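You operate a simulated robot arm through the tools that you are given. There is no shell and no other tool.

You are at the controls of a simulated robot arm. One attempt, no reset.

## Task
Shut the rack down: beam to 100 cm and locked, rollers braked, air shut, power off.
Fine: turn the clamp knob to 0 too, and let the line gauge fall to 0.

It is judged by the outcome, as a careful person would: the job done as asked, and still so three seconds after it is handed in. It fails if anything else is knocked over, pushed out of place, dropped, spilled or broken.

## Robot
A 7-joint arm with a two-finger parallel gripper, fixed in place. Base frame: the origin is at the foot of the arm, x ahead of it, y to its left, z up. Readings come in cm, degrees, newtons and seconds.
Its first joint turns from -166.0 to 166.0 degrees. Payload 4.4 kg.
Tool frame: the origin (TCP) lies between the finger pads and is the grasp point; the fingertips stand 2.3 cm ahead of it; z points along the fingers, y is the line along which they close. Largest opening 9.4 cm; finger width 3.8, thickness 1; the body of the gripper, 5.4 by 9.6 cm, starts 3.9 cm behind the TCP.
Orientation is told as [roll, pitch, yaw] about the base's x, y, z axes, in that order, counted from this pose: with the fingers straight down and closing along the base's y, the tool's x points along the base's -x, its y along +y and its z along -z.

## Interface
- The arm moves only by the tool send_rows. Its argument "commands" is a list of rows, each an object (a shift or turn left out is 0, a gripper value left out holds the last) with "dr": the turn, a rotation vector about the tool's x, y, z in degrees, a list of three; "delta_pos": the shift along the tool's x, y, z in cm, a list of three; "fingers": the finger opening in cm, from 0 to 9.4. In form: [{"dr": [ax, ay, az], "delta_pos": [dx, dy, dz], "fingers": fingers}, ...]. A call has 1 to 20 rows; each row is the pose to reach, as a shift and turn from the pose commanded when the call began, along the tool's axes at that moment. Each row takes 0.2 s and may step no farther than 5 cm and 8.6 degrees from the row before; otherwise, or with a gripper value out of range, the whole call is refused. A pose out of reach is approached as far as the arm can. The call stops where the force on the tool passes 40 N (or 10 N more than at its start, if that is more) or the arm is blocked; 0.2 s more then pass. Each finger travels about 7.2 cm/s and halts on what it meets, pressing with about 35 N; the grip force reading is that of the motor and also rises with nothing between the fingers. The clock runs only during rows and for 0.2 s after the last one: add rows that repeat a pose to give the fingers time. It gives the time, the measured TCP pose, the force on the tool (base axes), the opening and the grip force at its end, in the units of the frame above (readings bear some noise), with the torque about the TCP (base axes, N m) and any sound that the robot's microphone picked up.
- Cameras (640 x 400 px; columns grow to the right, rows downward): "scene" is fixed at [3.69, -63.18, 174.39]; the picture's right is [0.85, -0.53, 0.00], its down [-0.16, -0.26, -0.95] and it looks along [0.50, 0.81, -0.30] (base axes); focal length 371 px, centre (320, 200). "wrist" rides on the gripper at [8.6, 1.6, -7.4] in the tool frame; the picture's right is [-0.18, 0.98, 0.00], its down [-0.58, -0.11, -0.81] and it looks along [-0.79, -0.15, 0.59] (tool axes); focal length 243 px, centre (320, 200). There is no depth. A picture from a camera that has moved, and an enlarged one, comes with that camera's place and axes in the base frame and with its lens. The place of the scene camera against the robot may be out by one fixed shift of up to 2.5 cm in any direction.
- capture(camera): a new picture of that camera. The clock stands still meanwhile.
- enlarge(camera, box): a new picture of the part [left, top, right, bottom] of that camera's present view, enlarged. The clock stands still meanwhile.
- job_done(): hands the job in; it is judged then, once.

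Places have to be worked out from the pictures, the camera data and where the tool is seen. Open the gripper and draw the arm clear of the work before you hand the job in, unless the task says otherwise.

The tools are called after "Request:" by a JSON object that holds its "method" and its "body". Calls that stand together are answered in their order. send_rows: Moves the arm, as the interface text tells. Its arguments: {"type":"object","properties":{"commands":{"type":"array"}},"required":["commands"]} The other tools are called the same way: capture (camera) takes a picture; enlarge (camera, box) takes an enlarged picture of a part of a camera's view; job_done () hands the job in.

At the start:

```text
t: 0.0
eef_pos: [37.0, 99.93, 128.37]
tool_rot: [0.0, 0.0, -0.1]
force: [0.3, 0.3, -0.3]
wrist_torque: [0.02, 0.04, -0.02]
opening: 9.4
grip_force: 0.0
```

scene: 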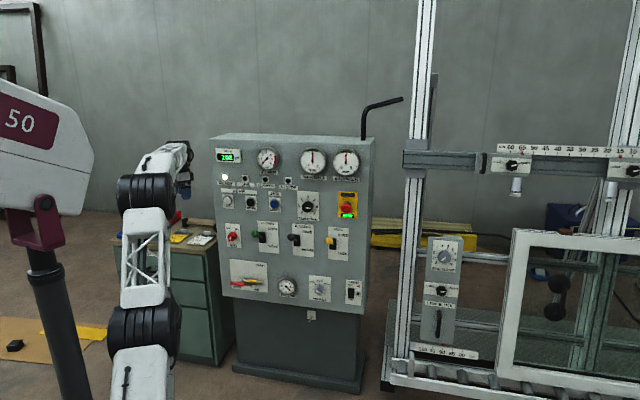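
wrist: 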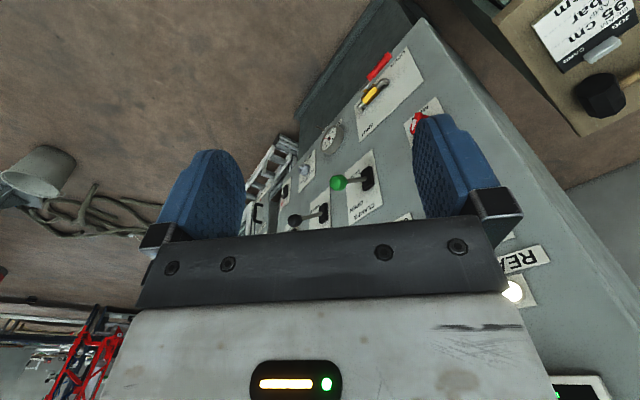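

I start by looking closely at the panel and the rack to read the labels before moving anything.

Request:
{"method": "enlarge", "body": {"camera": "scene", "box": [205, 130, 375, 236]}}

Request:
{"method": "enlarge", "body": {"camera": "scene", "box": [205, 210, 375, 316]}}

Request:
{"method": "enlarge", "body": {"camera": "scene", "box": [390, 230, 500, 370]}}

Request:
{"method": "enlarge", "body": {"camera": "scene", "box": [400, 130, 640, 220]}}

Request:
{"method": "enlarge", "body": {"camera": "wrist", "box": [240, 40, 520, 240]}}

Request:
{"method": "enlarge", "body": {"camera": "wrist", "box": [500, 0, 640, 120]}}

```text
3.76 times, centred on (290, 183) of scene
camera zoom: at [3.69, -63.18, 174.39], right [0.85, -0.53, 0.0], down [-0.16, -0.26, -0.95], along [0.5, 0.81, -0.3], focal length 1397 px, centre (433, 264)
```

zoom: 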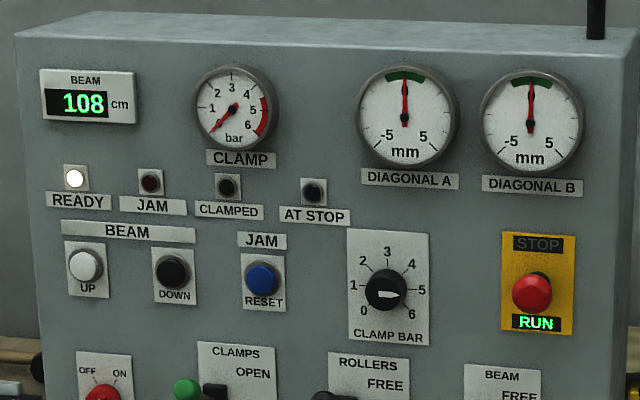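

```text
3.76 times, centred on (290, 263) of scene
camera zoom: at [3.69, -63.18, 174.39], right [0.85, -0.53, 0.0], down [-0.16, -0.26, -0.95], along [0.5, 0.81, -0.3], focal length 1397 px, centre (433, -37)
```

zoom: 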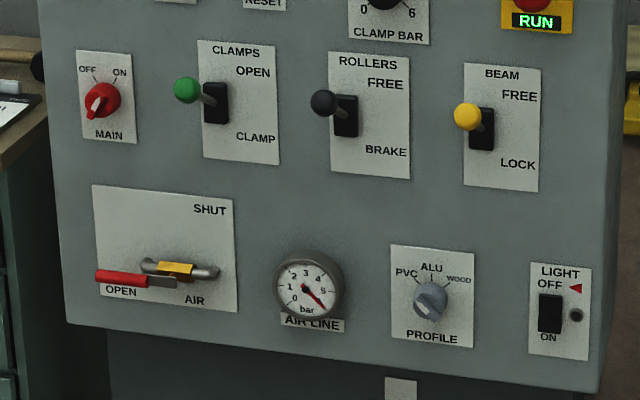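

```text
2.86 times, centred on (445, 300) of scene
camera zoom: at [3.69, -63.18, 174.39], right [0.85, -0.53, 0.0], down [-0.16, -0.26, -0.95], along [0.5, 0.81, -0.3], focal length 1060 px, centre (-37, -86)
```

zoom: 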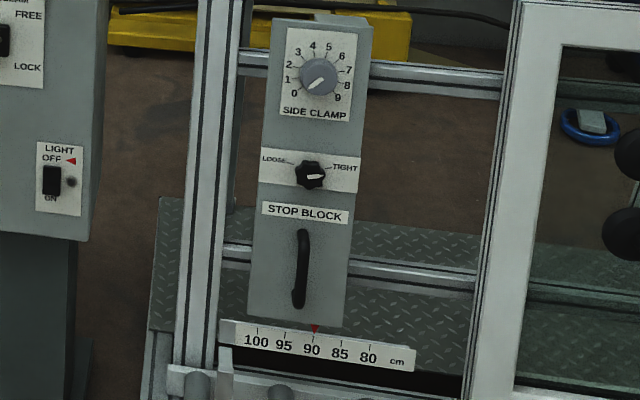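

```text
2.67 times, centred on (520, 175) of scene
camera zoom: at [3.69, -63.18, 174.39], right [0.85, -0.53, 0.0], down [-0.16, -0.26, -0.95], along [0.5, 0.81, -0.3], focal length 990 px, centre (-213, 267)
```

zoom: 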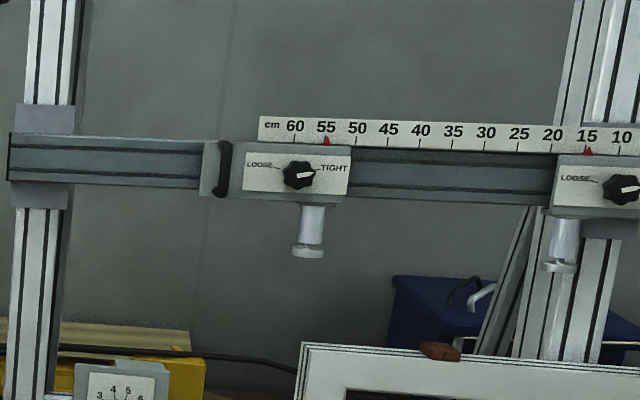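

```text
2.00 times, centred on (380, 140) of wrist
camera zoom: at [28.23, 101.49, 135.79], right [0.18, 0.98, 0.0], down [0.58, -0.11, 0.81], along [0.79, -0.15, -0.59], focal length 485 px, centre (200, 320)
```

zoom: 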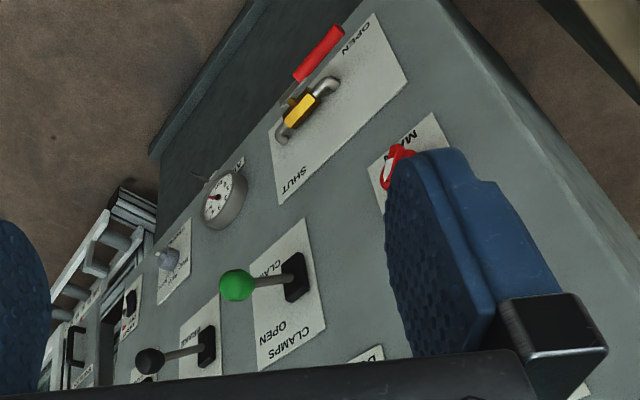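

```text
3.33 times, centred on (570, 60) of wrist
camera zoom: at [28.23, 101.49, 135.79], right [0.18, 0.98, 0.0], down [0.58, -0.11, 0.81], along [0.79, -0.15, -0.59], focal length 809 px, centre (-513, 667)
```

zoom: 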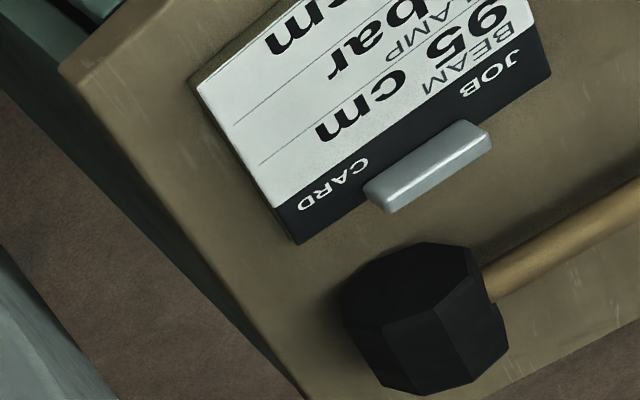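

The display reads 108 cm and all three levers stand up (OPEN/FREE/FREE). Air is open, the line gauge is near 5.5, and the panel face looks about 27 cm ahead of the tool with its normal near 47° in the xy plane. I yaw the tool toward the panel first and then look.

Request:
{"method": "send_rows", "body": {"commands": [{"dr": [0, 0, -8], "delta_pos": [0, 0, 0], "fingers": 9.4}, {"dr": [0, 0, -16], "delta_pos": [0, 0, 0]}, {"dr": [0, 0, -24], "delta_pos": [0, 0, 0]}, {"dr": [0, 0, -32], "delta_pos": [0, 0, 0]}, {"dr": [0, 0, -40], "delta_pos": [0, 0, 0]}, {"dr": [0, 0, -46.7], "delta_pos": [0, 0, 0]}, {"dr": [0, 0, -46.7], "delta_pos": [0, 0, 0]}]}}

Request:
{"method": "capture", "body": {"camera": "wrist"}}

Request:
{"method": "capture", "body": {"camera": "scene"}}

```text
t: 1.6
eef_pos: [36.92, 99.87, 128.26]
tool_rot: [-0.1, 0.0, 46.8]
force: [0.4, -0.7, -0.3]
wrist_torque: [-0.02, 0.03, 0.0]
opening: 9.4
grip_force: 0.1
```

```text
taken
camera wrist: at [29.76, 94.67, 135.8], right [-0.59, 0.81, 0.0], down [0.48, 0.35, 0.81], along [0.65, 0.48, -0.59], focal length 243 px, centre (320, 200)
```

wrist: 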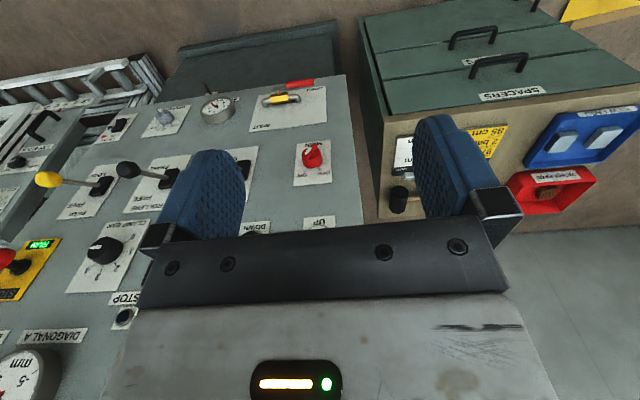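

```text
taken
```

scene: 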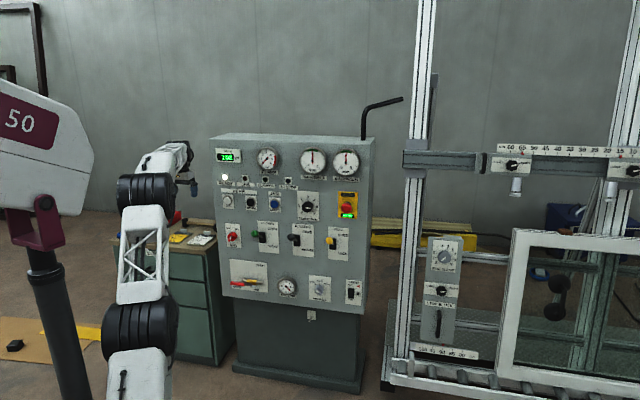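

The panel is now squarely ahead of the wrist. I lower and pitch the tool so it points horizontally at the panel, staying about 35 cm in front of it, in two halves so I can watch the arm.

Request:
{"method": "send_rows", "body": {"commands": [{"dr": [0, -7.5, 0], "delta_pos": [0.7, -1.8, 3.6]}, {"dr": [0, -15, 0], "delta_pos": [1.4, -3.6, 7.2]}, {"dr": [0, -22.5, 0], "delta_pos": [2.1, -5.4, 10.8]}, {"dr": [0, -30, 0], "delta_pos": [2.8, -7.2, 14.4]}, {"dr": [0, -37.5, 0], "delta_pos": [3.5, -9, 18]}, {"dr": [0, -45, 0], "delta_pos": [4.1, -10.8, 21.6]}, {"dr": [0, -45, 0], "delta_pos": [4.1, -10.8, 21.6]}]}}

Request:
{"method": "capture", "body": {"camera": "scene"}}

Request:
{"method": "capture", "body": {"camera": "wrist"}}

```text
t: 3.2
eef_pos: [42.25, 89.37, 106.88]
tool_rot: [0.1, -45.1, 46.7]
force: [-1.3, -0.3, 0.0]
wrist_torque: [-0.01, 0.01, -0.01]
opening: 9.39
grip_force: 0.1
```

```text
taken
```

scene: 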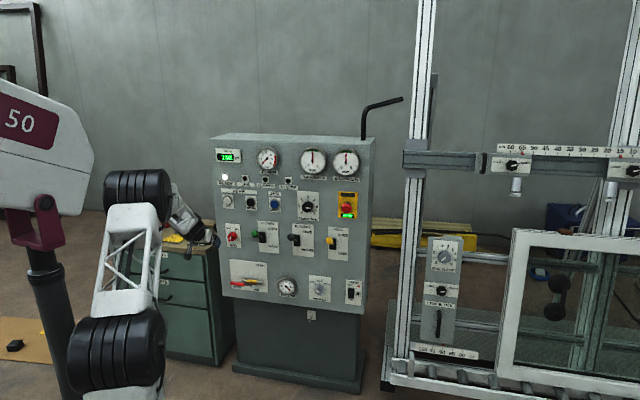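

```text
taken
camera wrist: at [33.19, 82.27, 106.0], right [-0.63, 0.77, 0.13], down [-0.03, -0.19, 0.98], along [0.78, 0.61, 0.14], focal length 243 px, centre (320, 200)
```

wrist: 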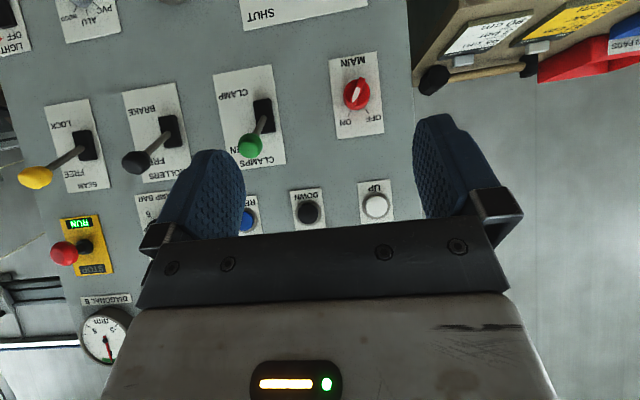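

The view is now nearly frontal. I enlarge parts of it to measure the levers, MAIN, buttons and knobs accurately.

Request:
{"method": "enlarge", "body": {"camera": "wrist", "box": [200, 30, 440, 180]}}

Request:
{"method": "enlarge", "body": {"camera": "wrist", "box": [0, 80, 240, 230]}}

Request:
{"method": "enlarge", "body": {"camera": "wrist", "box": [230, 160, 420, 279]}}

Request:
{"method": "enlarge", "body": {"camera": "wrist", "box": [400, 0, 640, 150]}}

```text
2.67 times, centred on (320, 105) of wrist
camera zoom: at [33.19, 82.27, 106.0], right [-0.63, 0.77, 0.13], down [-0.03, -0.19, 0.98], along [0.78, 0.61, 0.14], focal length 647 px, centre (320, 453)
```

zoom: 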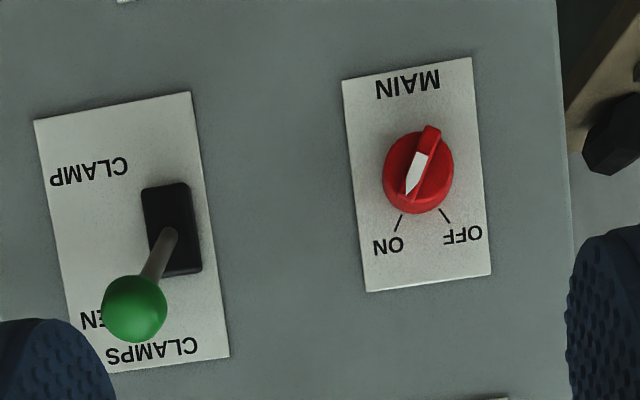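

```text
2.67 times, centred on (120, 155) of wrist
camera zoom: at [33.19, 82.27, 106.0], right [-0.63, 0.77, 0.13], down [-0.03, -0.19, 0.98], along [0.78, 0.61, 0.14], focal length 647 px, centre (853, 320)
```

zoom: 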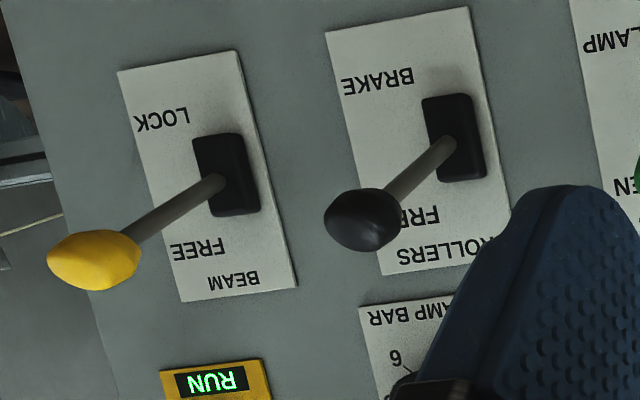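

```text
3.36 times, centred on (325, 220) of wrist
camera zoom: at [33.19, 82.27, 106.0], right [-0.63, 0.77, 0.13], down [-0.03, -0.19, 0.98], along [0.78, 0.61, 0.14], focal length 816 px, centre (303, 134)
```

zoom: 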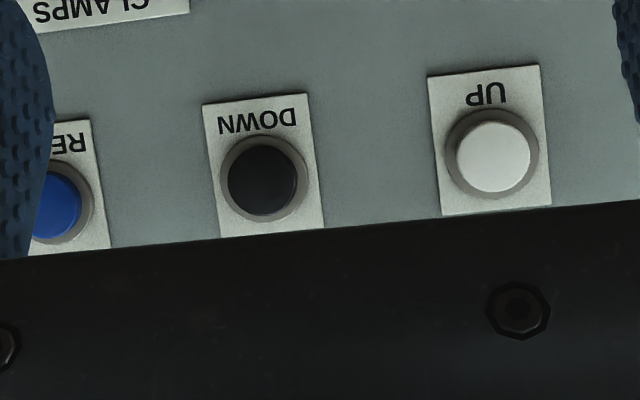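

```text
2.67 times, centred on (520, 75) of wrist
camera zoom: at [33.19, 82.27, 106.0], right [-0.63, 0.77, 0.13], down [-0.03, -0.19, 0.98], along [0.78, 0.61, 0.14], focal length 647 px, centre (-213, 533)
```

zoom: 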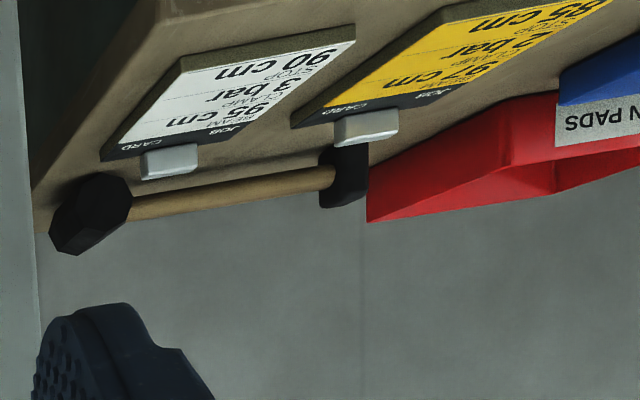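

Triangulating the two wrist views puts the panel at exactly 45° yaw. Lever balls sit at z≈102, about 10 cm off the face; the DOWN button is near (e=-26.8, z=115) in panel terms. I finish pitching to horizontal, close the fingers, and stop about 20 cm short of the DOWN button.

Request:
{"method": "send_rows", "body": {"commands": [{"dr": [0, -7.5, 0], "delta_pos": [-2.3, -1.1, 0.4], "fingers": 0}, {"dr": [0, -15, 0], "delta_pos": [-4.7, -2.3, 0.9]}, {"dr": [0, -22.5, 0], "delta_pos": [-7, -3.4, 1.3]}, {"dr": [0, -30, 0], "delta_pos": [-9.3, -4.6, 1.7]}, {"dr": [0, -37.5, 0], "delta_pos": [-11.7, -5.7, 2.1]}, {"dr": [0, -44.9, 0], "delta_pos": [-14, -6.85, 2.57]}, {"dr": [0, -44.9, 0], "delta_pos": [-14, -6.85, 2.57]}]}}

Request:
{"method": "capture", "body": {"camera": "scene"}}

Request:
{"method": "capture", "body": {"camera": "wrist"}}

```text
t: 4.8
eef_pos: [54.99, 93.18, 114.76]
tool_rot: [26.9, -90.0, 19.7]
force: [0.5, 0.1, -0.3]
wrist_torque: [0.0, 0.01, -0.03]
opening: 0.0
grip_force: 34.9
```

```text
taken
```

scene: 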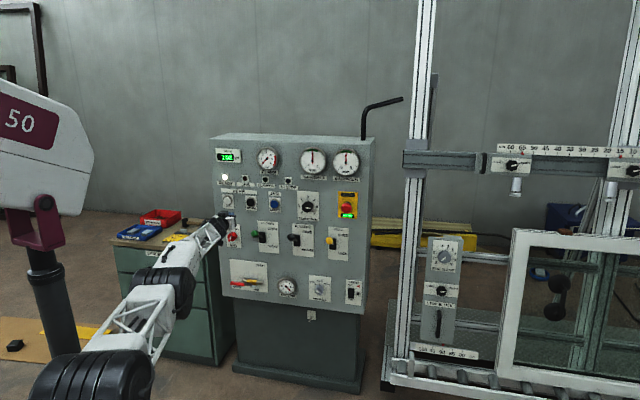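

```text
taken
camera wrist: at [48.7, 88.91, 106.22], right [-0.71, 0.67, 0.18], down [-0.47, -0.66, 0.58], along [0.51, 0.33, 0.79], focal length 243 px, centre (320, 200)
```

wrist: 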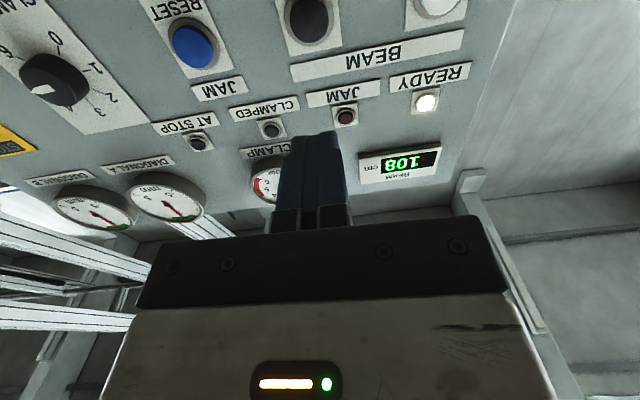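

The wrist camera conveniently shows the BEAM display (108) from this pose, and triangulation puts the DOWN button at about D=127.5, e=-26.5, z=115.1. I square the yaw to 45° and advance to about 5 cm short of the button.

Request:
{"method": "send_rows", "body": {"commands": [{"dr": [0.4, 0, 0], "delta_pos": [-0.1, -0.25, 3.7], "fingers": 0}, {"dr": [0.8, 0, 0], "delta_pos": [-0.2, -0.5, 7.4]}, {"dr": [1.2, 0, 0], "delta_pos": [-0.3, -0.7, 11.1]}, {"dr": [1.6, 0, 0], "delta_pos": [-0.35, -0.92, 14.88]}, {"dr": [1.6, 0, 0], "delta_pos": [-0.35, -0.92, 14.88]}]}}

Request:
{"method": "capture", "body": {"camera": "scene"}}

Request:
{"method": "capture", "body": {"camera": "wrist"}}

Request:
{"method": "enlarge", "body": {"camera": "scene", "box": [205, 140, 315, 209]}}

```text
t: 6.0
eef_pos: [65.88, 103.61, 115.32]
tool_rot: [-7.2, -89.9, 52.3]
force: [-0.3, 0.1, 0.6]
wrist_torque: [-0.01, 0.05, -0.01]
opening: 0.01
grip_force: 35.3
```

```text
taken
```

scene: 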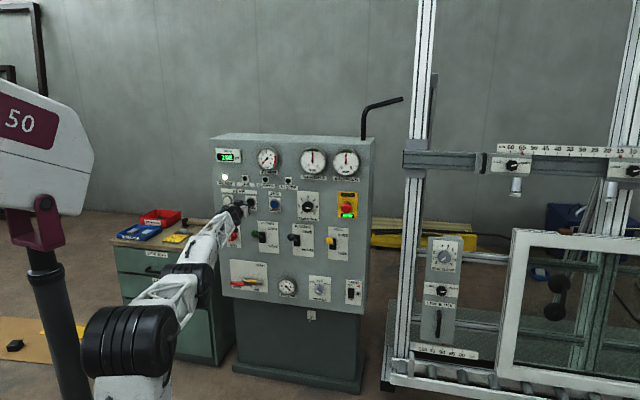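

```text
taken
camera wrist: at [59.37, 99.45, 106.6], right [-0.7, 0.69, 0.18], down [-0.49, -0.65, 0.58], along [0.52, 0.32, 0.79], focal length 243 px, centre (320, 200)
```

wrist: 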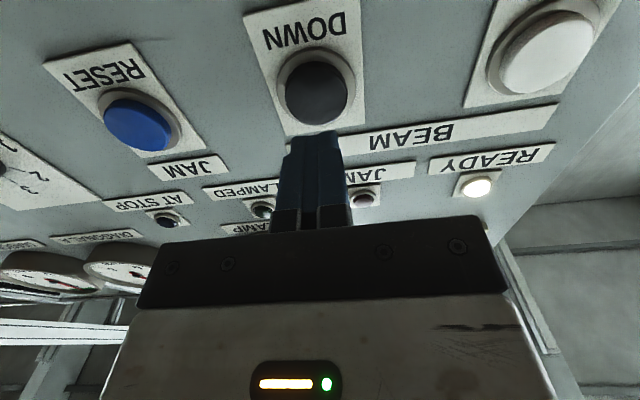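

```text
5.80 times, centred on (260, 174) of scene
camera zoom: at [3.69, -63.18, 174.39], right [0.85, -0.53, 0.0], down [-0.16, -0.26, -0.95], along [0.5, 0.81, -0.3], focal length 2152 px, centre (668, 348)
```

zoom: 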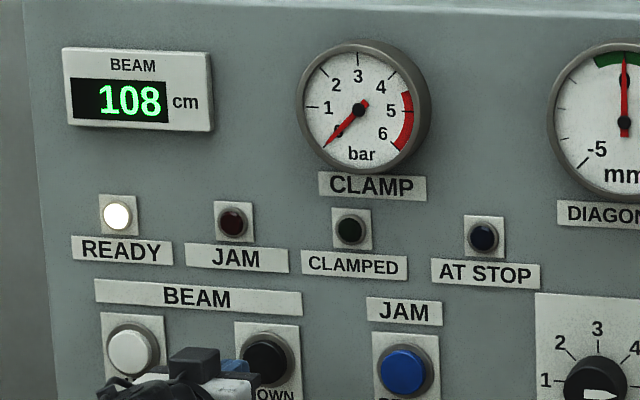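

The tool is centred on DOWN (button face about 6 cm ahead of the fingertips), and the scene zoom can read the display while I press. I advance most of the way, then creep.

Request:
{"method": "send_rows", "body": {"commands": [{"delta_pos": [0, 0, 2.5], "fingers": 0}, {"delta_pos": [0, 0, 4.5]}, {"delta_pos": [0, 0, 5.3]}]}}

Request:
{"method": "enlarge", "body": {"camera": "wrist", "box": [220, 0, 460, 150]}}

Request:
{"method": "enlarge", "body": {"camera": "scene", "box": [205, 140, 315, 209]}}

```text
t: 6.8
eef_pos: [69.5, 107.32, 115.23]
tool_rot: [-12.9, -89.9, 58.0]
force: [-19.6, -24.0, -3.1]
wrist_torque: [-0.07, -0.09, -0.1]
opening: 0.0
grip_force: 34.9
heard: click
```

```text
2.67 times, centred on (340, 75) of wrist
camera zoom: at [63.11, 103.14, 106.54], right [-0.7, 0.69, 0.18], down [-0.49, -0.65, 0.58], along [0.52, 0.32, 0.79], focal length 647 px, centre (267, 533)
```

zoom: 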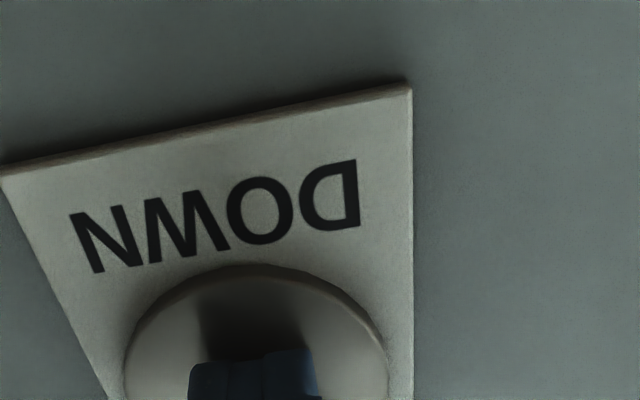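

```text
5.80 times, centred on (260, 174) of scene
camera zoom: at [3.69, -63.18, 174.39], right [0.85, -0.53, 0.0], down [-0.16, -0.26, -0.95], along [0.5, 0.81, -0.3], focal length 2152 px, centre (668, 348)
```

zoom: 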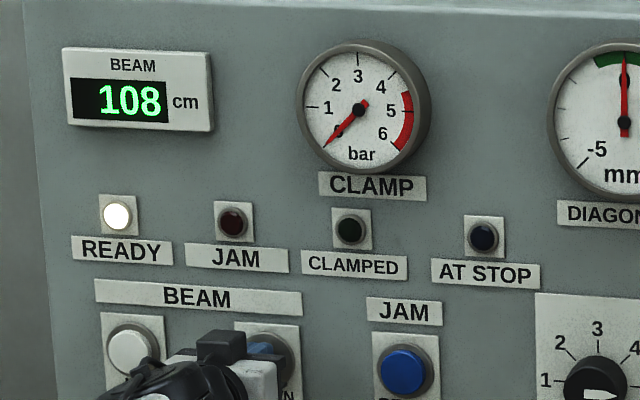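

A click was heard and the button is pressed (about 31 N), with the display still at 108. I hold briefly and watch the reading.

Request:
{"method": "send_rows", "body": {"commands": [{"delta_pos": [0, 0, 0], "fingers": 0}]}}

Request:
{"method": "enlarge", "body": {"camera": "scene", "box": [205, 140, 315, 209]}}

```text
t: 7.2
eef_pos: [69.57, 107.39, 115.17]
tool_rot: [-7.3, -89.9, 52.4]
force: [-22.8, -23.6, -3.4]
wrist_torque: [-0.03, -0.04, -0.05]
opening: 0.0
grip_force: 35.0
```

```text
5.80 times, centred on (260, 174) of scene
camera zoom: at [3.69, -63.18, 174.39], right [0.85, -0.53, 0.0], down [-0.16, -0.26, -0.95], along [0.5, 0.81, -0.3], focal length 2152 px, centre (668, 348)
```

zoom: 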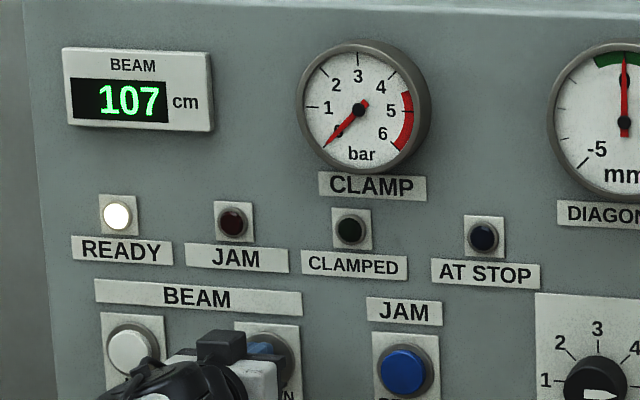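

It reads 107 and falling while held. I hold a little longer and re-read to get the speed.

Request:
{"method": "send_rows", "body": {"commands": [{"delta_pos": [0, 0, 0]}, {"delta_pos": [0, 0, 0]}, {"delta_pos": [0, 0, 0]}, {"delta_pos": [0, 0, 0]}]}}

Request:
{"method": "enlarge", "body": {"camera": "scene", "box": [205, 140, 315, 209]}}

Request:
{"method": "capture", "body": {"camera": "scene"}}

```text
t: 8.2
eef_pos: [69.64, 107.3, 115.21]
tool_rot: [-6.3, -89.9, 51.4]
force: [-26.0, -20.3, -5.5]
wrist_torque: [-0.04, 0.07, 0.06]
opening: 0.0
grip_force: 34.8
```

```text
5.80 times, centred on (260, 174) of scene
camera zoom: at [3.69, -63.18, 174.39], right [0.85, -0.53, 0.0], down [-0.16, -0.26, -0.95], along [0.5, 0.81, -0.3], focal length 2152 px, centre (668, 348)
```

zoom: 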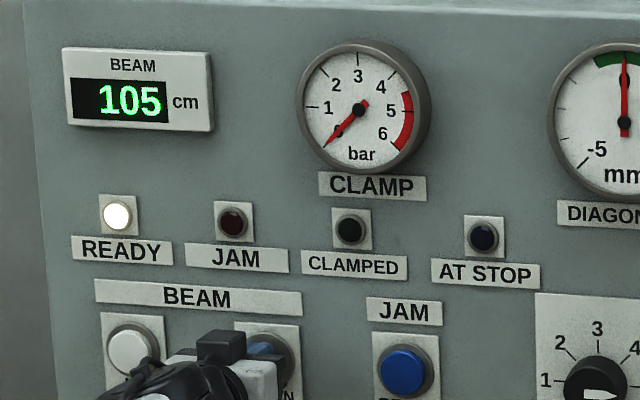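

```text
taken
```

scene: 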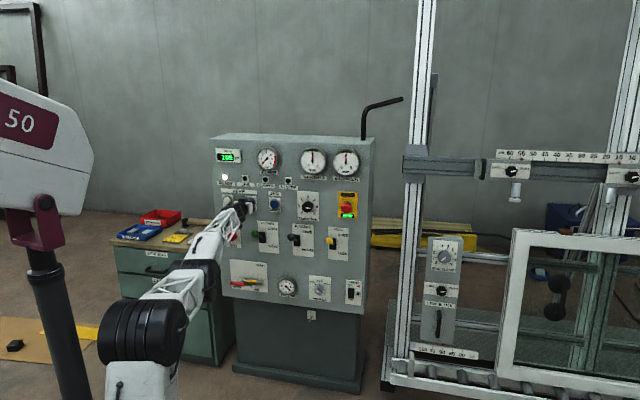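

It drops about 2 cm per second (105 now). I hold about 1.6 s more, then check again before the last bit.

Request:
{"method": "send_rows", "body": {"commands": [{"delta_pos": [0, 0, 0]}, {"delta_pos": [0, 0, 0]}, {"delta_pos": [0, 0, 0]}, {"delta_pos": [0, 0, 0]}, {"delta_pos": [0, 0, 0]}, {"delta_pos": [0, 0, 0]}, {"delta_pos": [0, 0, 0]}]}}

Request:
{"method": "enlarge", "body": {"camera": "scene", "box": [205, 140, 315, 209]}}

Request:
{"method": "enlarge", "body": {"camera": "scene", "box": [400, 130, 640, 280]}}

```text
t: 9.8
eef_pos: [69.49, 107.22, 115.27]
tool_rot: [-7.3, -89.9, 52.3]
force: [-28.4, -18.4, -7.2]
wrist_torque: [-0.06, 0.08, 0.17]
opening: 0.01
grip_force: 35.7
```

```text
5.80 times, centred on (260, 174) of scene
camera zoom: at [3.69, -63.18, 174.39], right [0.85, -0.53, 0.0], down [-0.16, -0.26, -0.95], along [0.5, 0.81, -0.3], focal length 2152 px, centre (668, 348)
```

zoom: 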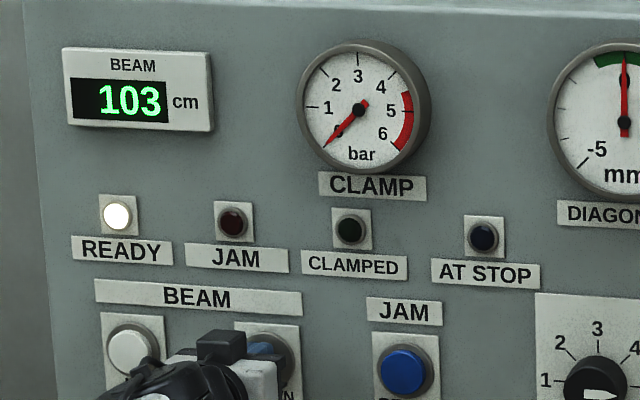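

```text
2.67 times, centred on (520, 205) of scene
camera zoom: at [3.69, -63.18, 174.39], right [0.85, -0.53, 0.0], down [-0.16, -0.26, -0.95], along [0.5, 0.81, -0.3], focal length 990 px, centre (-213, 187)
```

zoom: 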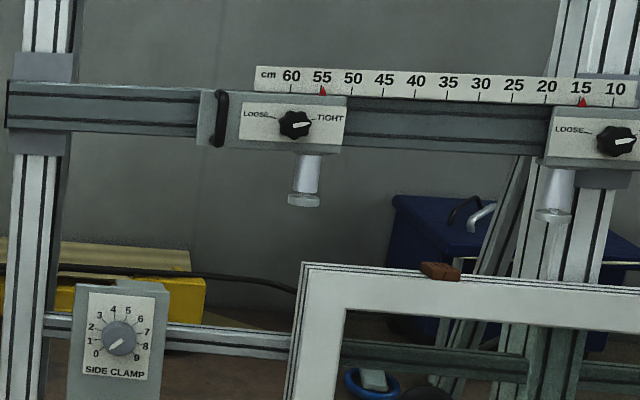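

103 now, so about 1.5 cm/s, and the clamp feet have ample clearance above the frame. I hold about 1.2 s more.

Request:
{"method": "send_rows", "body": {"commands": [{"delta_pos": [0, 0, 0]}, {"delta_pos": [0, 0, 0]}, {"delta_pos": [0, 0, 0]}, {"delta_pos": [0, 0, 0]}, {"delta_pos": [0, 0, 0]}]}}

Request:
{"method": "enlarge", "body": {"camera": "scene", "box": [205, 140, 315, 209]}}

```text
t: 11.0
eef_pos: [69.66, 107.2, 115.28]
tool_rot: [-6.5, -89.8, 51.4]
force: [-27.6, -19.3, -6.4]
wrist_torque: [-0.04, 0.11, 0.12]
opening: 0.01
grip_force: 34.9
```

```text
5.80 times, centred on (260, 174) of scene
camera zoom: at [3.69, -63.18, 174.39], right [0.85, -0.53, 0.0], down [-0.16, -0.26, -0.95], along [0.5, 0.81, -0.3], focal length 2152 px, centre (668, 348)
```

zoom: 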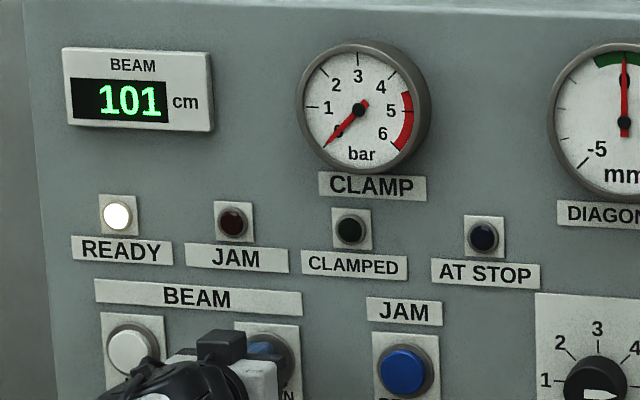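

101 now. I hold just one more short step and re-read.

Request:
{"method": "send_rows", "body": {"commands": [{"delta_pos": [0, 0, 0]}]}}

Request:
{"method": "enlarge", "body": {"camera": "scene", "box": [205, 140, 315, 209]}}

```text
t: 11.4
eef_pos: [69.5, 107.2, 115.29]
tool_rot: [-6.2, -89.9, 51.3]
force: [-27.1, -18.3, -6.3]
wrist_torque: [-0.07, 0.05, 0.15]
opening: 0.0
grip_force: 34.6
```

```text
5.80 times, centred on (260, 174) of scene
camera zoom: at [3.69, -63.18, 174.39], right [0.85, -0.53, 0.0], down [-0.16, -0.26, -0.95], along [0.5, 0.81, -0.3], focal length 2152 px, centre (668, 348)
```

zoom: 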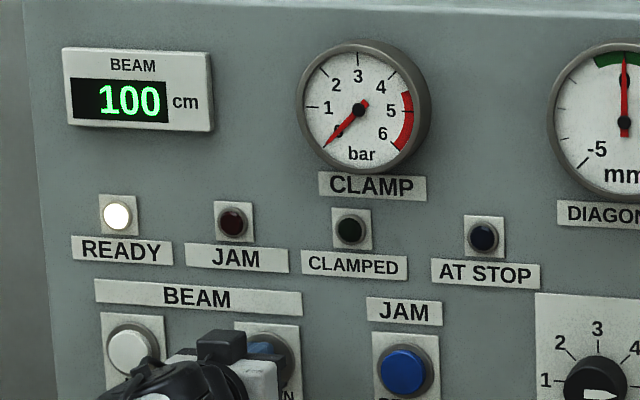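

The display reads 100. I release at once with a quick retract.

Request:
{"method": "send_rows", "body": {"commands": [{"delta_pos": [0, 0, -4]}, {"delta_pos": [0, 0, -7]}]}}

Request:
{"method": "enlarge", "body": {"camera": "scene", "box": [205, 140, 315, 209]}}

Request:
{"method": "capture", "body": {"camera": "wrist"}}

```text
t: 12.0
eef_pos: [64.88, 102.26, 115.16]
tool_rot: [9.8, -89.8, 35.2]
force: [-0.4, -0.2, -0.4]
wrist_torque: [0.04, 0.0, -0.01]
opening: 0.0
grip_force: 34.9
```

```text
5.80 times, centred on (260, 174) of scene
camera zoom: at [3.69, -63.18, 174.39], right [0.85, -0.53, 0.0], down [-0.16, -0.26, -0.95], along [0.5, 0.81, -0.3], focal length 2152 px, centre (668, 348)
```

zoom: 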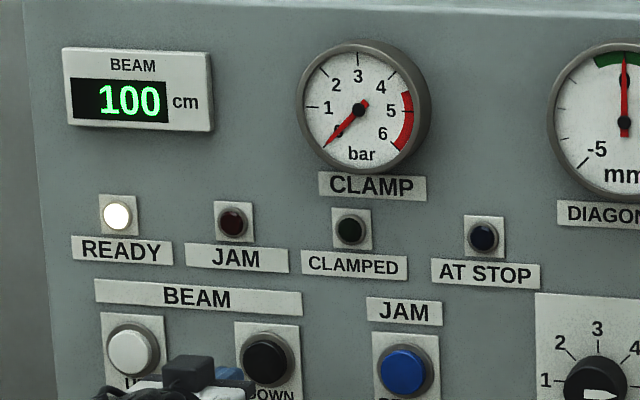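

```text
taken
camera wrist: at [58.37, 98.21, 106.44], right [-0.7, 0.69, 0.18], down [-0.49, -0.65, 0.58], along [0.52, 0.31, 0.79], focal length 243 px, centre (320, 200)
```

wrist: 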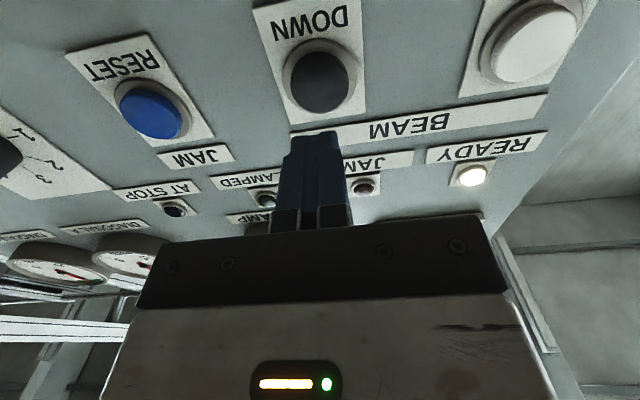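

The beam holds at 100. Next is the BEAM lever (yellow ball near e=16.6, z=102): I back off and traverse right to hover in front of and just above the ball, keeping clear of the other levers.

Request:
{"method": "send_rows", "body": {"commands": [{"delta_pos": [0, 0, -4.5]}, {"delta_pos": [0, 0, -9]}, {"delta_pos": [0.8, -4.78, -9]}, {"delta_pos": [1.6, -9.56, -9]}, {"delta_pos": [2.4, -14.33, -9]}, {"delta_pos": [3.2, -19.1, -9]}, {"delta_pos": [4, -23.9, -9]}, {"delta_pos": [4.8, -28.67, -9]}, {"delta_pos": [5.6, -33.4, -9]}, {"delta_pos": [6.4, -38.2, -9]}, {"delta_pos": [7.2, -43, -9]}, {"delta_pos": [7.2, -43, -9]}]}}

Request:
{"method": "capture", "body": {"camera": "scene"}}

Request:
{"method": "capture", "body": {"camera": "wrist"}}

Request:
{"method": "enlarge", "body": {"camera": "scene", "box": [205, 140, 375, 246]}}

```text
t: 14.6
eef_pos: [89.7, 73.46, 110.25]
tool_rot: [79.7, -81.5, -41.9]
force: [0.9, 0.0, 0.2]
wrist_torque: [0.01, 0.0, -0.02]
opening: 0.0
grip_force: 34.4
out of reach, approached as far as the arm can: row 7, 8, 9, 10, 11, 12
```

```text
taken
```

scene: 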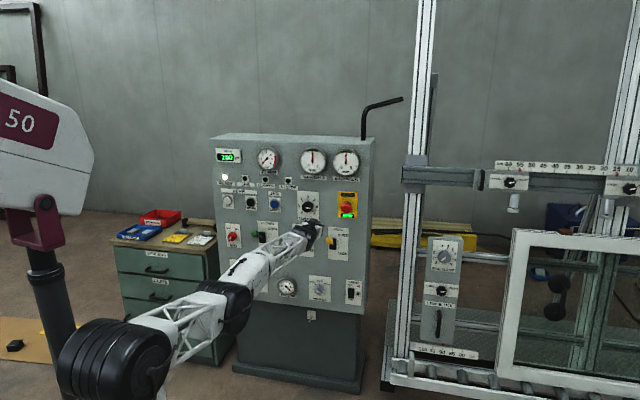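

```text
taken
camera wrist: at [81.78, 70.96, 102.21], right [-0.57, 0.75, 0.33], down [-0.51, -0.64, 0.58], along [0.64, 0.17, 0.75], focal length 243 px, centre (320, 200)
```

wrist: 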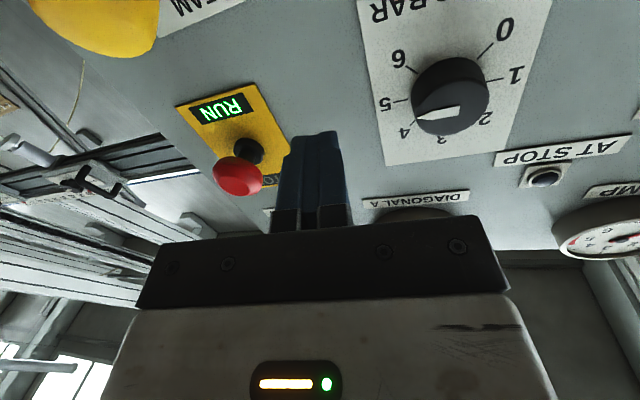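

```text
3.76 times, centred on (290, 193) of scene
camera zoom: at [3.69, -63.18, 174.39], right [0.85, -0.53, 0.0], down [-0.16, -0.26, -0.95], along [0.5, 0.81, -0.3], focal length 1397 px, centre (433, 226)
```

zoom: 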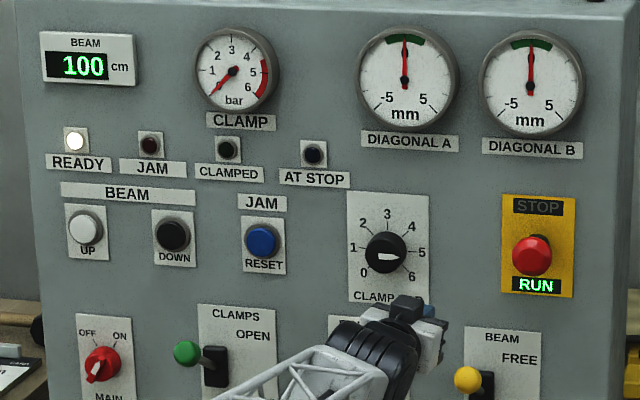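

The arm hit a joint limit (tool yaw can't pass the radial direction), so it ended up skewed and off the commanded spot. I back off and give the tool a yaw nearer 33°, which should be comfortable at this lever.

Request:
{"method": "send_rows", "body": {"commands": [{"dr": [4, 0, 0], "delta_pos": [0, 0, -1.5]}, {"dr": [8, 0, 0], "delta_pos": [0, 0, -3]}, {"dr": [12, 0, 0], "delta_pos": [0, 0, -4]}, {"dr": [12, 0, 0], "delta_pos": [0, 0, -4]}, {"dr": [12, 0, 0], "delta_pos": [0, 0, -4]}]}}

Request:
{"method": "capture", "body": {"camera": "wrist"}}

Request:
{"method": "capture", "body": {"camera": "scene"}}

```text
t: 15.8
eef_pos: [86.64, 70.93, 110.28]
tool_rot: [67.6, -81.6, -41.8]
force: [-0.2, -0.4, 0.5]
wrist_torque: [0.0, -0.02, 0.01]
opening: 0.0
grip_force: 35.1
```

```text
taken
camera wrist: at [78.23, 69.96, 102.41], right [-0.4, 0.86, 0.32], down [-0.61, -0.51, 0.61], along [0.68, 0.05, 0.73], focal length 243 px, centre (320, 200)
```

wrist: 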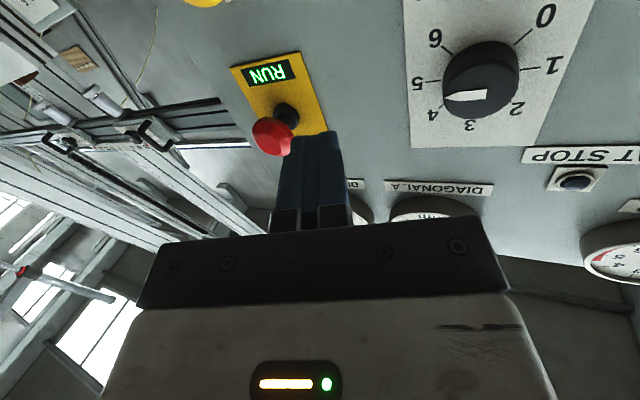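

```text
taken
```

scene: 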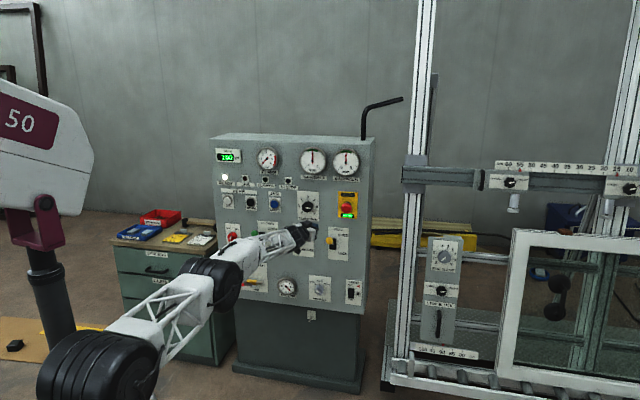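

Commands are relative to the reached pose, and the tool now points at yaw 26° with an 8° roll. I take out the roll and shift to in front of the yellow ball, slightly above it.

Request:
{"method": "send_rows", "body": {"commands": [{"dr": [0, -1.6, -3.9], "delta_pos": [1, -1.6, -0.2]}, {"dr": [0, -3.2, -7.8], "delta_pos": [1.9, -3.2, -0.35]}, {"dr": [0, -3.2, -7.8], "delta_pos": [1.9, -3.2, -0.35]}]}}

Request:
{"method": "capture", "body": {"camera": "wrist"}}

Request:
{"method": "enlarge", "body": {"camera": "scene", "box": [205, 180, 375, 286]}}

```text
t: 16.6
eef_pos: [87.49, 68.04, 107.92]
tool_rot: [115.6, -89.9, -89.7]
force: [-0.3, 0.0, 0.2]
wrist_torque: [0.0, -0.01, 0.02]
opening: 0.0
grip_force: 35.2
```

```text
taken
camera wrist: at [80.02, 66.31, 99.3], right [-0.43, 0.88, 0.18], down [-0.68, -0.45, 0.58], along [0.6, 0.12, 0.79], focal length 243 px, centre (320, 200)
```

wrist: 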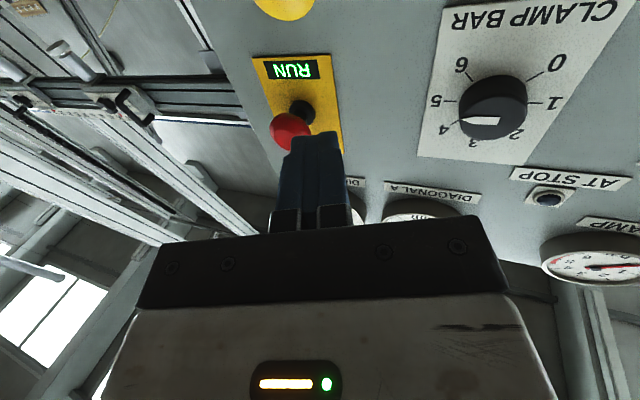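

```text
3.76 times, centred on (290, 233) of scene
camera zoom: at [3.69, -63.18, 174.39], right [0.85, -0.53, 0.0], down [-0.16, -0.26, -0.95], along [0.5, 0.81, -0.3], focal length 1397 px, centre (433, 76)
```

zoom: 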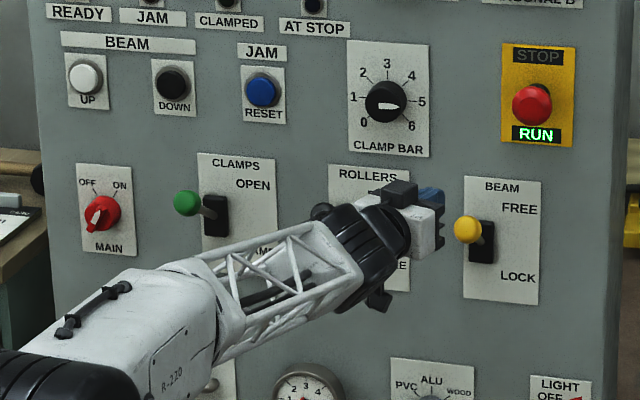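

Reached cleanly (yaw 26°). The ball lies straight ahead and about 6 cm lower, so I advance 6.6 cm to put the closed fingertips over it.

Request:
{"method": "send_rows", "body": {"commands": [{"delta_pos": [0, 0, 3.3]}, {"delta_pos": [0.2, 0, 6.6]}, {"delta_pos": [0.2, 0, 6.6]}]}}

Request:
{"method": "enlarge", "body": {"camera": "scene", "box": [285, 190, 375, 246]}}

Request:
{"method": "capture", "body": {"camera": "wrist"}}

```text
t: 17.4
eef_pos: [93.62, 70.96, 107.75]
tool_rot: [79.2, -89.9, -53.4]
force: [-0.5, 0.3, -0.4]
wrist_torque: [0.04, 0.01, 0.02]
opening: 0.0
grip_force: 35.2
```

```text
7.11 times, centred on (330, 218) of scene
camera zoom: at [3.69, -63.18, 174.39], right [0.85, -0.53, 0.0], down [-0.16, -0.26, -0.95], along [0.5, 0.81, -0.3], focal length 2639 px, centre (249, 72)
```

zoom: 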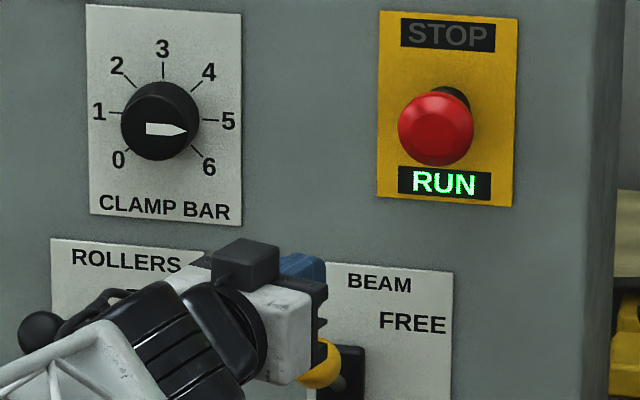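

```text
taken
camera wrist: at [86.13, 69.17, 99.07], right [-0.43, 0.88, 0.19], down [-0.68, -0.45, 0.58], along [0.6, 0.12, 0.79], focal length 243 px, centre (320, 200)
```

wrist: 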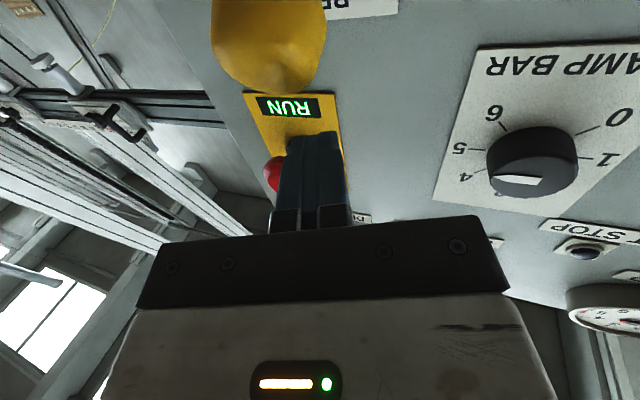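

The fingertips now sit over the yellow ball. I push straight down (tool x) through the lever's arc toward LOCK.

Request:
{"method": "send_rows", "body": {"commands": [{"delta_pos": [1, 0, 0]}, {"delta_pos": [2, 0, 0]}, {"delta_pos": [3, 0, 0]}, {"delta_pos": [4, 0, 0]}, {"delta_pos": [5, 0, 0]}, {"delta_pos": [6, 0, 0]}, {"delta_pos": [7, 0, 0]}, {"delta_pos": [8, 0, 0]}, {"delta_pos": [9, 0, 0]}, {"delta_pos": [10, 0, 0]}, {"delta_pos": [11, 0, 0]}, {"delta_pos": [12, 0, 0]}, {"delta_pos": [13, 0, 0]}]}}

Request:
{"method": "enlarge", "body": {"camera": "scene", "box": [285, 200, 375, 256]}}

Request:
{"method": "capture", "body": {"camera": "wrist"}}

```text
t: 18.3
eef_pos: [93.43, 71.13, 105.17]
tool_rot: [171.3, -89.6, -145.5]
force: [-4.9, -5.6, 7.7]
wrist_torque: [-0.13, 0.07, -0.03]
opening: 0.0
grip_force: 35.4
stopped in row 4: the force on the tool passed its limit at 47 N (the readings are from after the stop); the commanded pose is now the measured one
```

```text
7.11 times, centred on (330, 228) of scene
camera zoom: at [3.69, -63.18, 174.39], right [0.85, -0.53, 0.0], down [-0.16, -0.26, -0.95], along [0.5, 0.81, -0.3], focal length 2639 px, centre (249, 1)
```

zoom: 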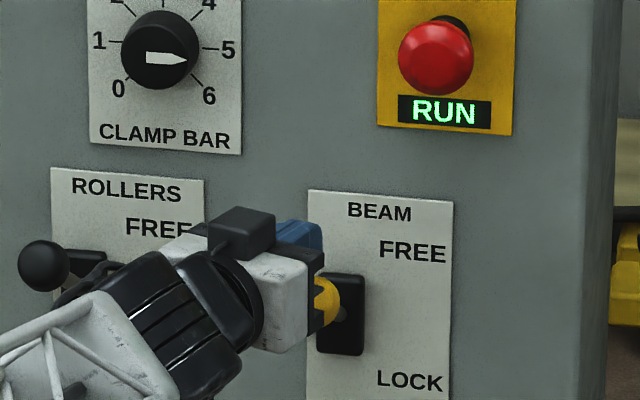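

```text
taken
camera wrist: at [86.01, 69.3, 96.37], right [-0.43, 0.88, 0.19], down [-0.68, -0.45, 0.58], along [0.59, 0.12, 0.8], focal length 243 px, centre (320, 200)
```

wrist: 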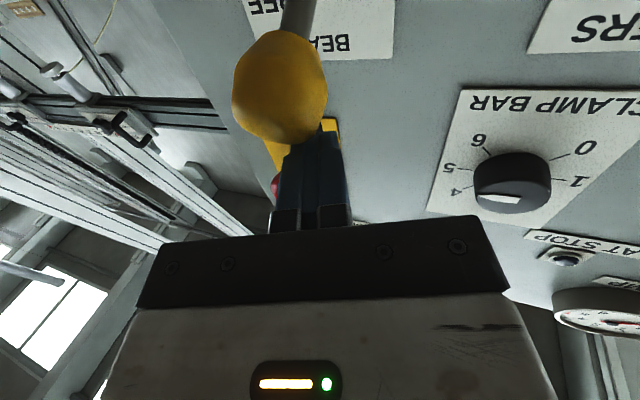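

The push stopped at 47 N right at first contact with the ball. I continue more slowly, so the lever can follow.

Request:
{"method": "send_rows", "body": {"commands": [{"delta_pos": [0.2, 0, 0]}, {"delta_pos": [0.4, 0, 0]}, {"delta_pos": [0.6, 0, 0]}, {"delta_pos": [0.8, 0, 0]}, {"delta_pos": [1.0, 0, 0]}, {"delta_pos": [1.2, 0, 0]}]}}

Request:
{"method": "capture", "body": {"camera": "wrist"}}

```text
t: 18.9
eef_pos: [93.48, 71.12, 105.05]
tool_rot: [165.7, -89.3, -139.9]
force: [-5.2, -4.6, 6.4]
wrist_torque: [-0.11, 0.08, 0.0]
opening: 0.0
grip_force: 35.2
stopped in row 2: the force on the tool passed its limit at 43 N (the readings are from after the stop); the commanded pose is now the measured one
```

```text
taken
camera wrist: at [86.03, 69.34, 96.35], right [-0.43, 0.88, 0.19], down [-0.68, -0.45, 0.57], along [0.59, 0.12, 0.8], focal length 243 px, centre (320, 200)
```

wrist: 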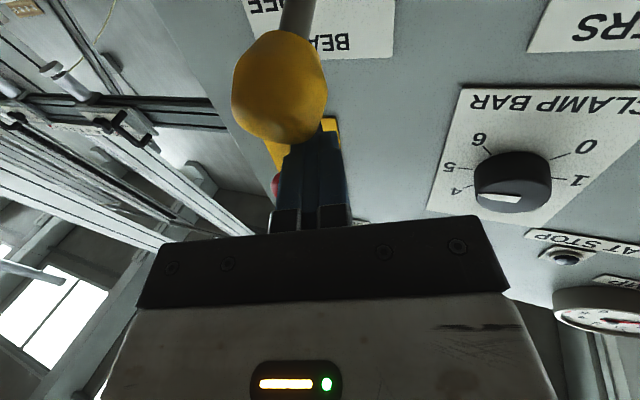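

The reaction points back and up, so the rounded fingertip is catching the ball's front rather than its top, which just compresses the lever. I lift, move about 2 cm deeper and slightly right, then push down again slowly.

Request:
{"method": "send_rows", "body": {"commands": [{"delta_pos": [-2, 0, 0]}, {"delta_pos": [-2, -0.6, 2.1]}, {"delta_pos": [-1, -0.6, 2.1]}, {"delta_pos": [-0.5, -0.6, 2.1]}, {"delta_pos": [0, -0.6, 2.1]}, {"delta_pos": [0.4, -0.6, 2.1]}, {"delta_pos": [0.8, -0.6, 2.1]}, {"delta_pos": [1.2, -0.6, 2.1]}, {"delta_pos": [1.6, -0.6, 2.1]}, {"delta_pos": [2.0, -0.6, 2.1]}]}}

Request:
{"method": "capture", "body": {"camera": "wrist"}}

Request:
{"method": "enlarge", "body": {"camera": "scene", "box": [285, 200, 375, 256]}}

```text
t: 21.1
eef_pos: [95.57, 71.43, 102.87]
tool_rot: [167.0, -89.5, -141.2]
force: [-0.3, 0.3, -0.6]
wrist_torque: [0.02, -0.01, 0.0]
opening: 0.0
grip_force: 34.8
```

```text
taken
camera wrist: at [88.16, 69.75, 94.19], right [-0.43, 0.88, 0.19], down [-0.68, -0.45, 0.57], along [0.59, 0.12, 0.8], focal length 243 px, centre (320, 200)
```

wrist: 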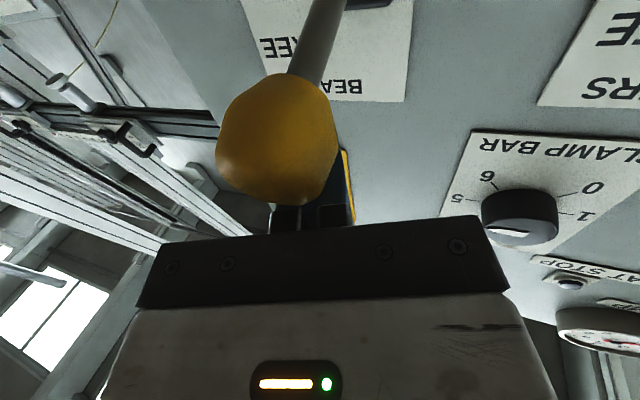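

```text
7.11 times, centred on (330, 228) of scene
camera zoom: at [3.69, -63.18, 174.39], right [0.85, -0.53, 0.0], down [-0.16, -0.26, -0.95], along [0.5, 0.81, -0.3], focal length 2639 px, centre (249, 1)
```

zoom: 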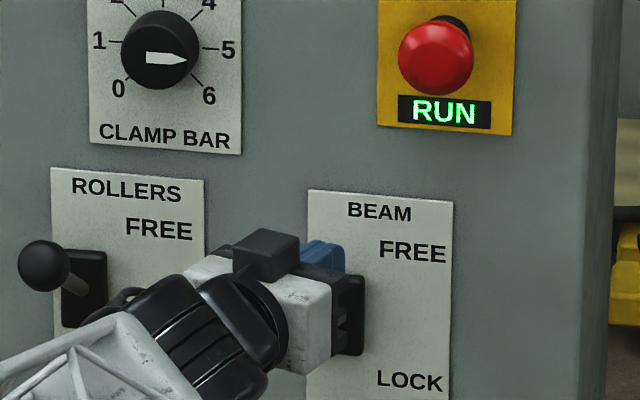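

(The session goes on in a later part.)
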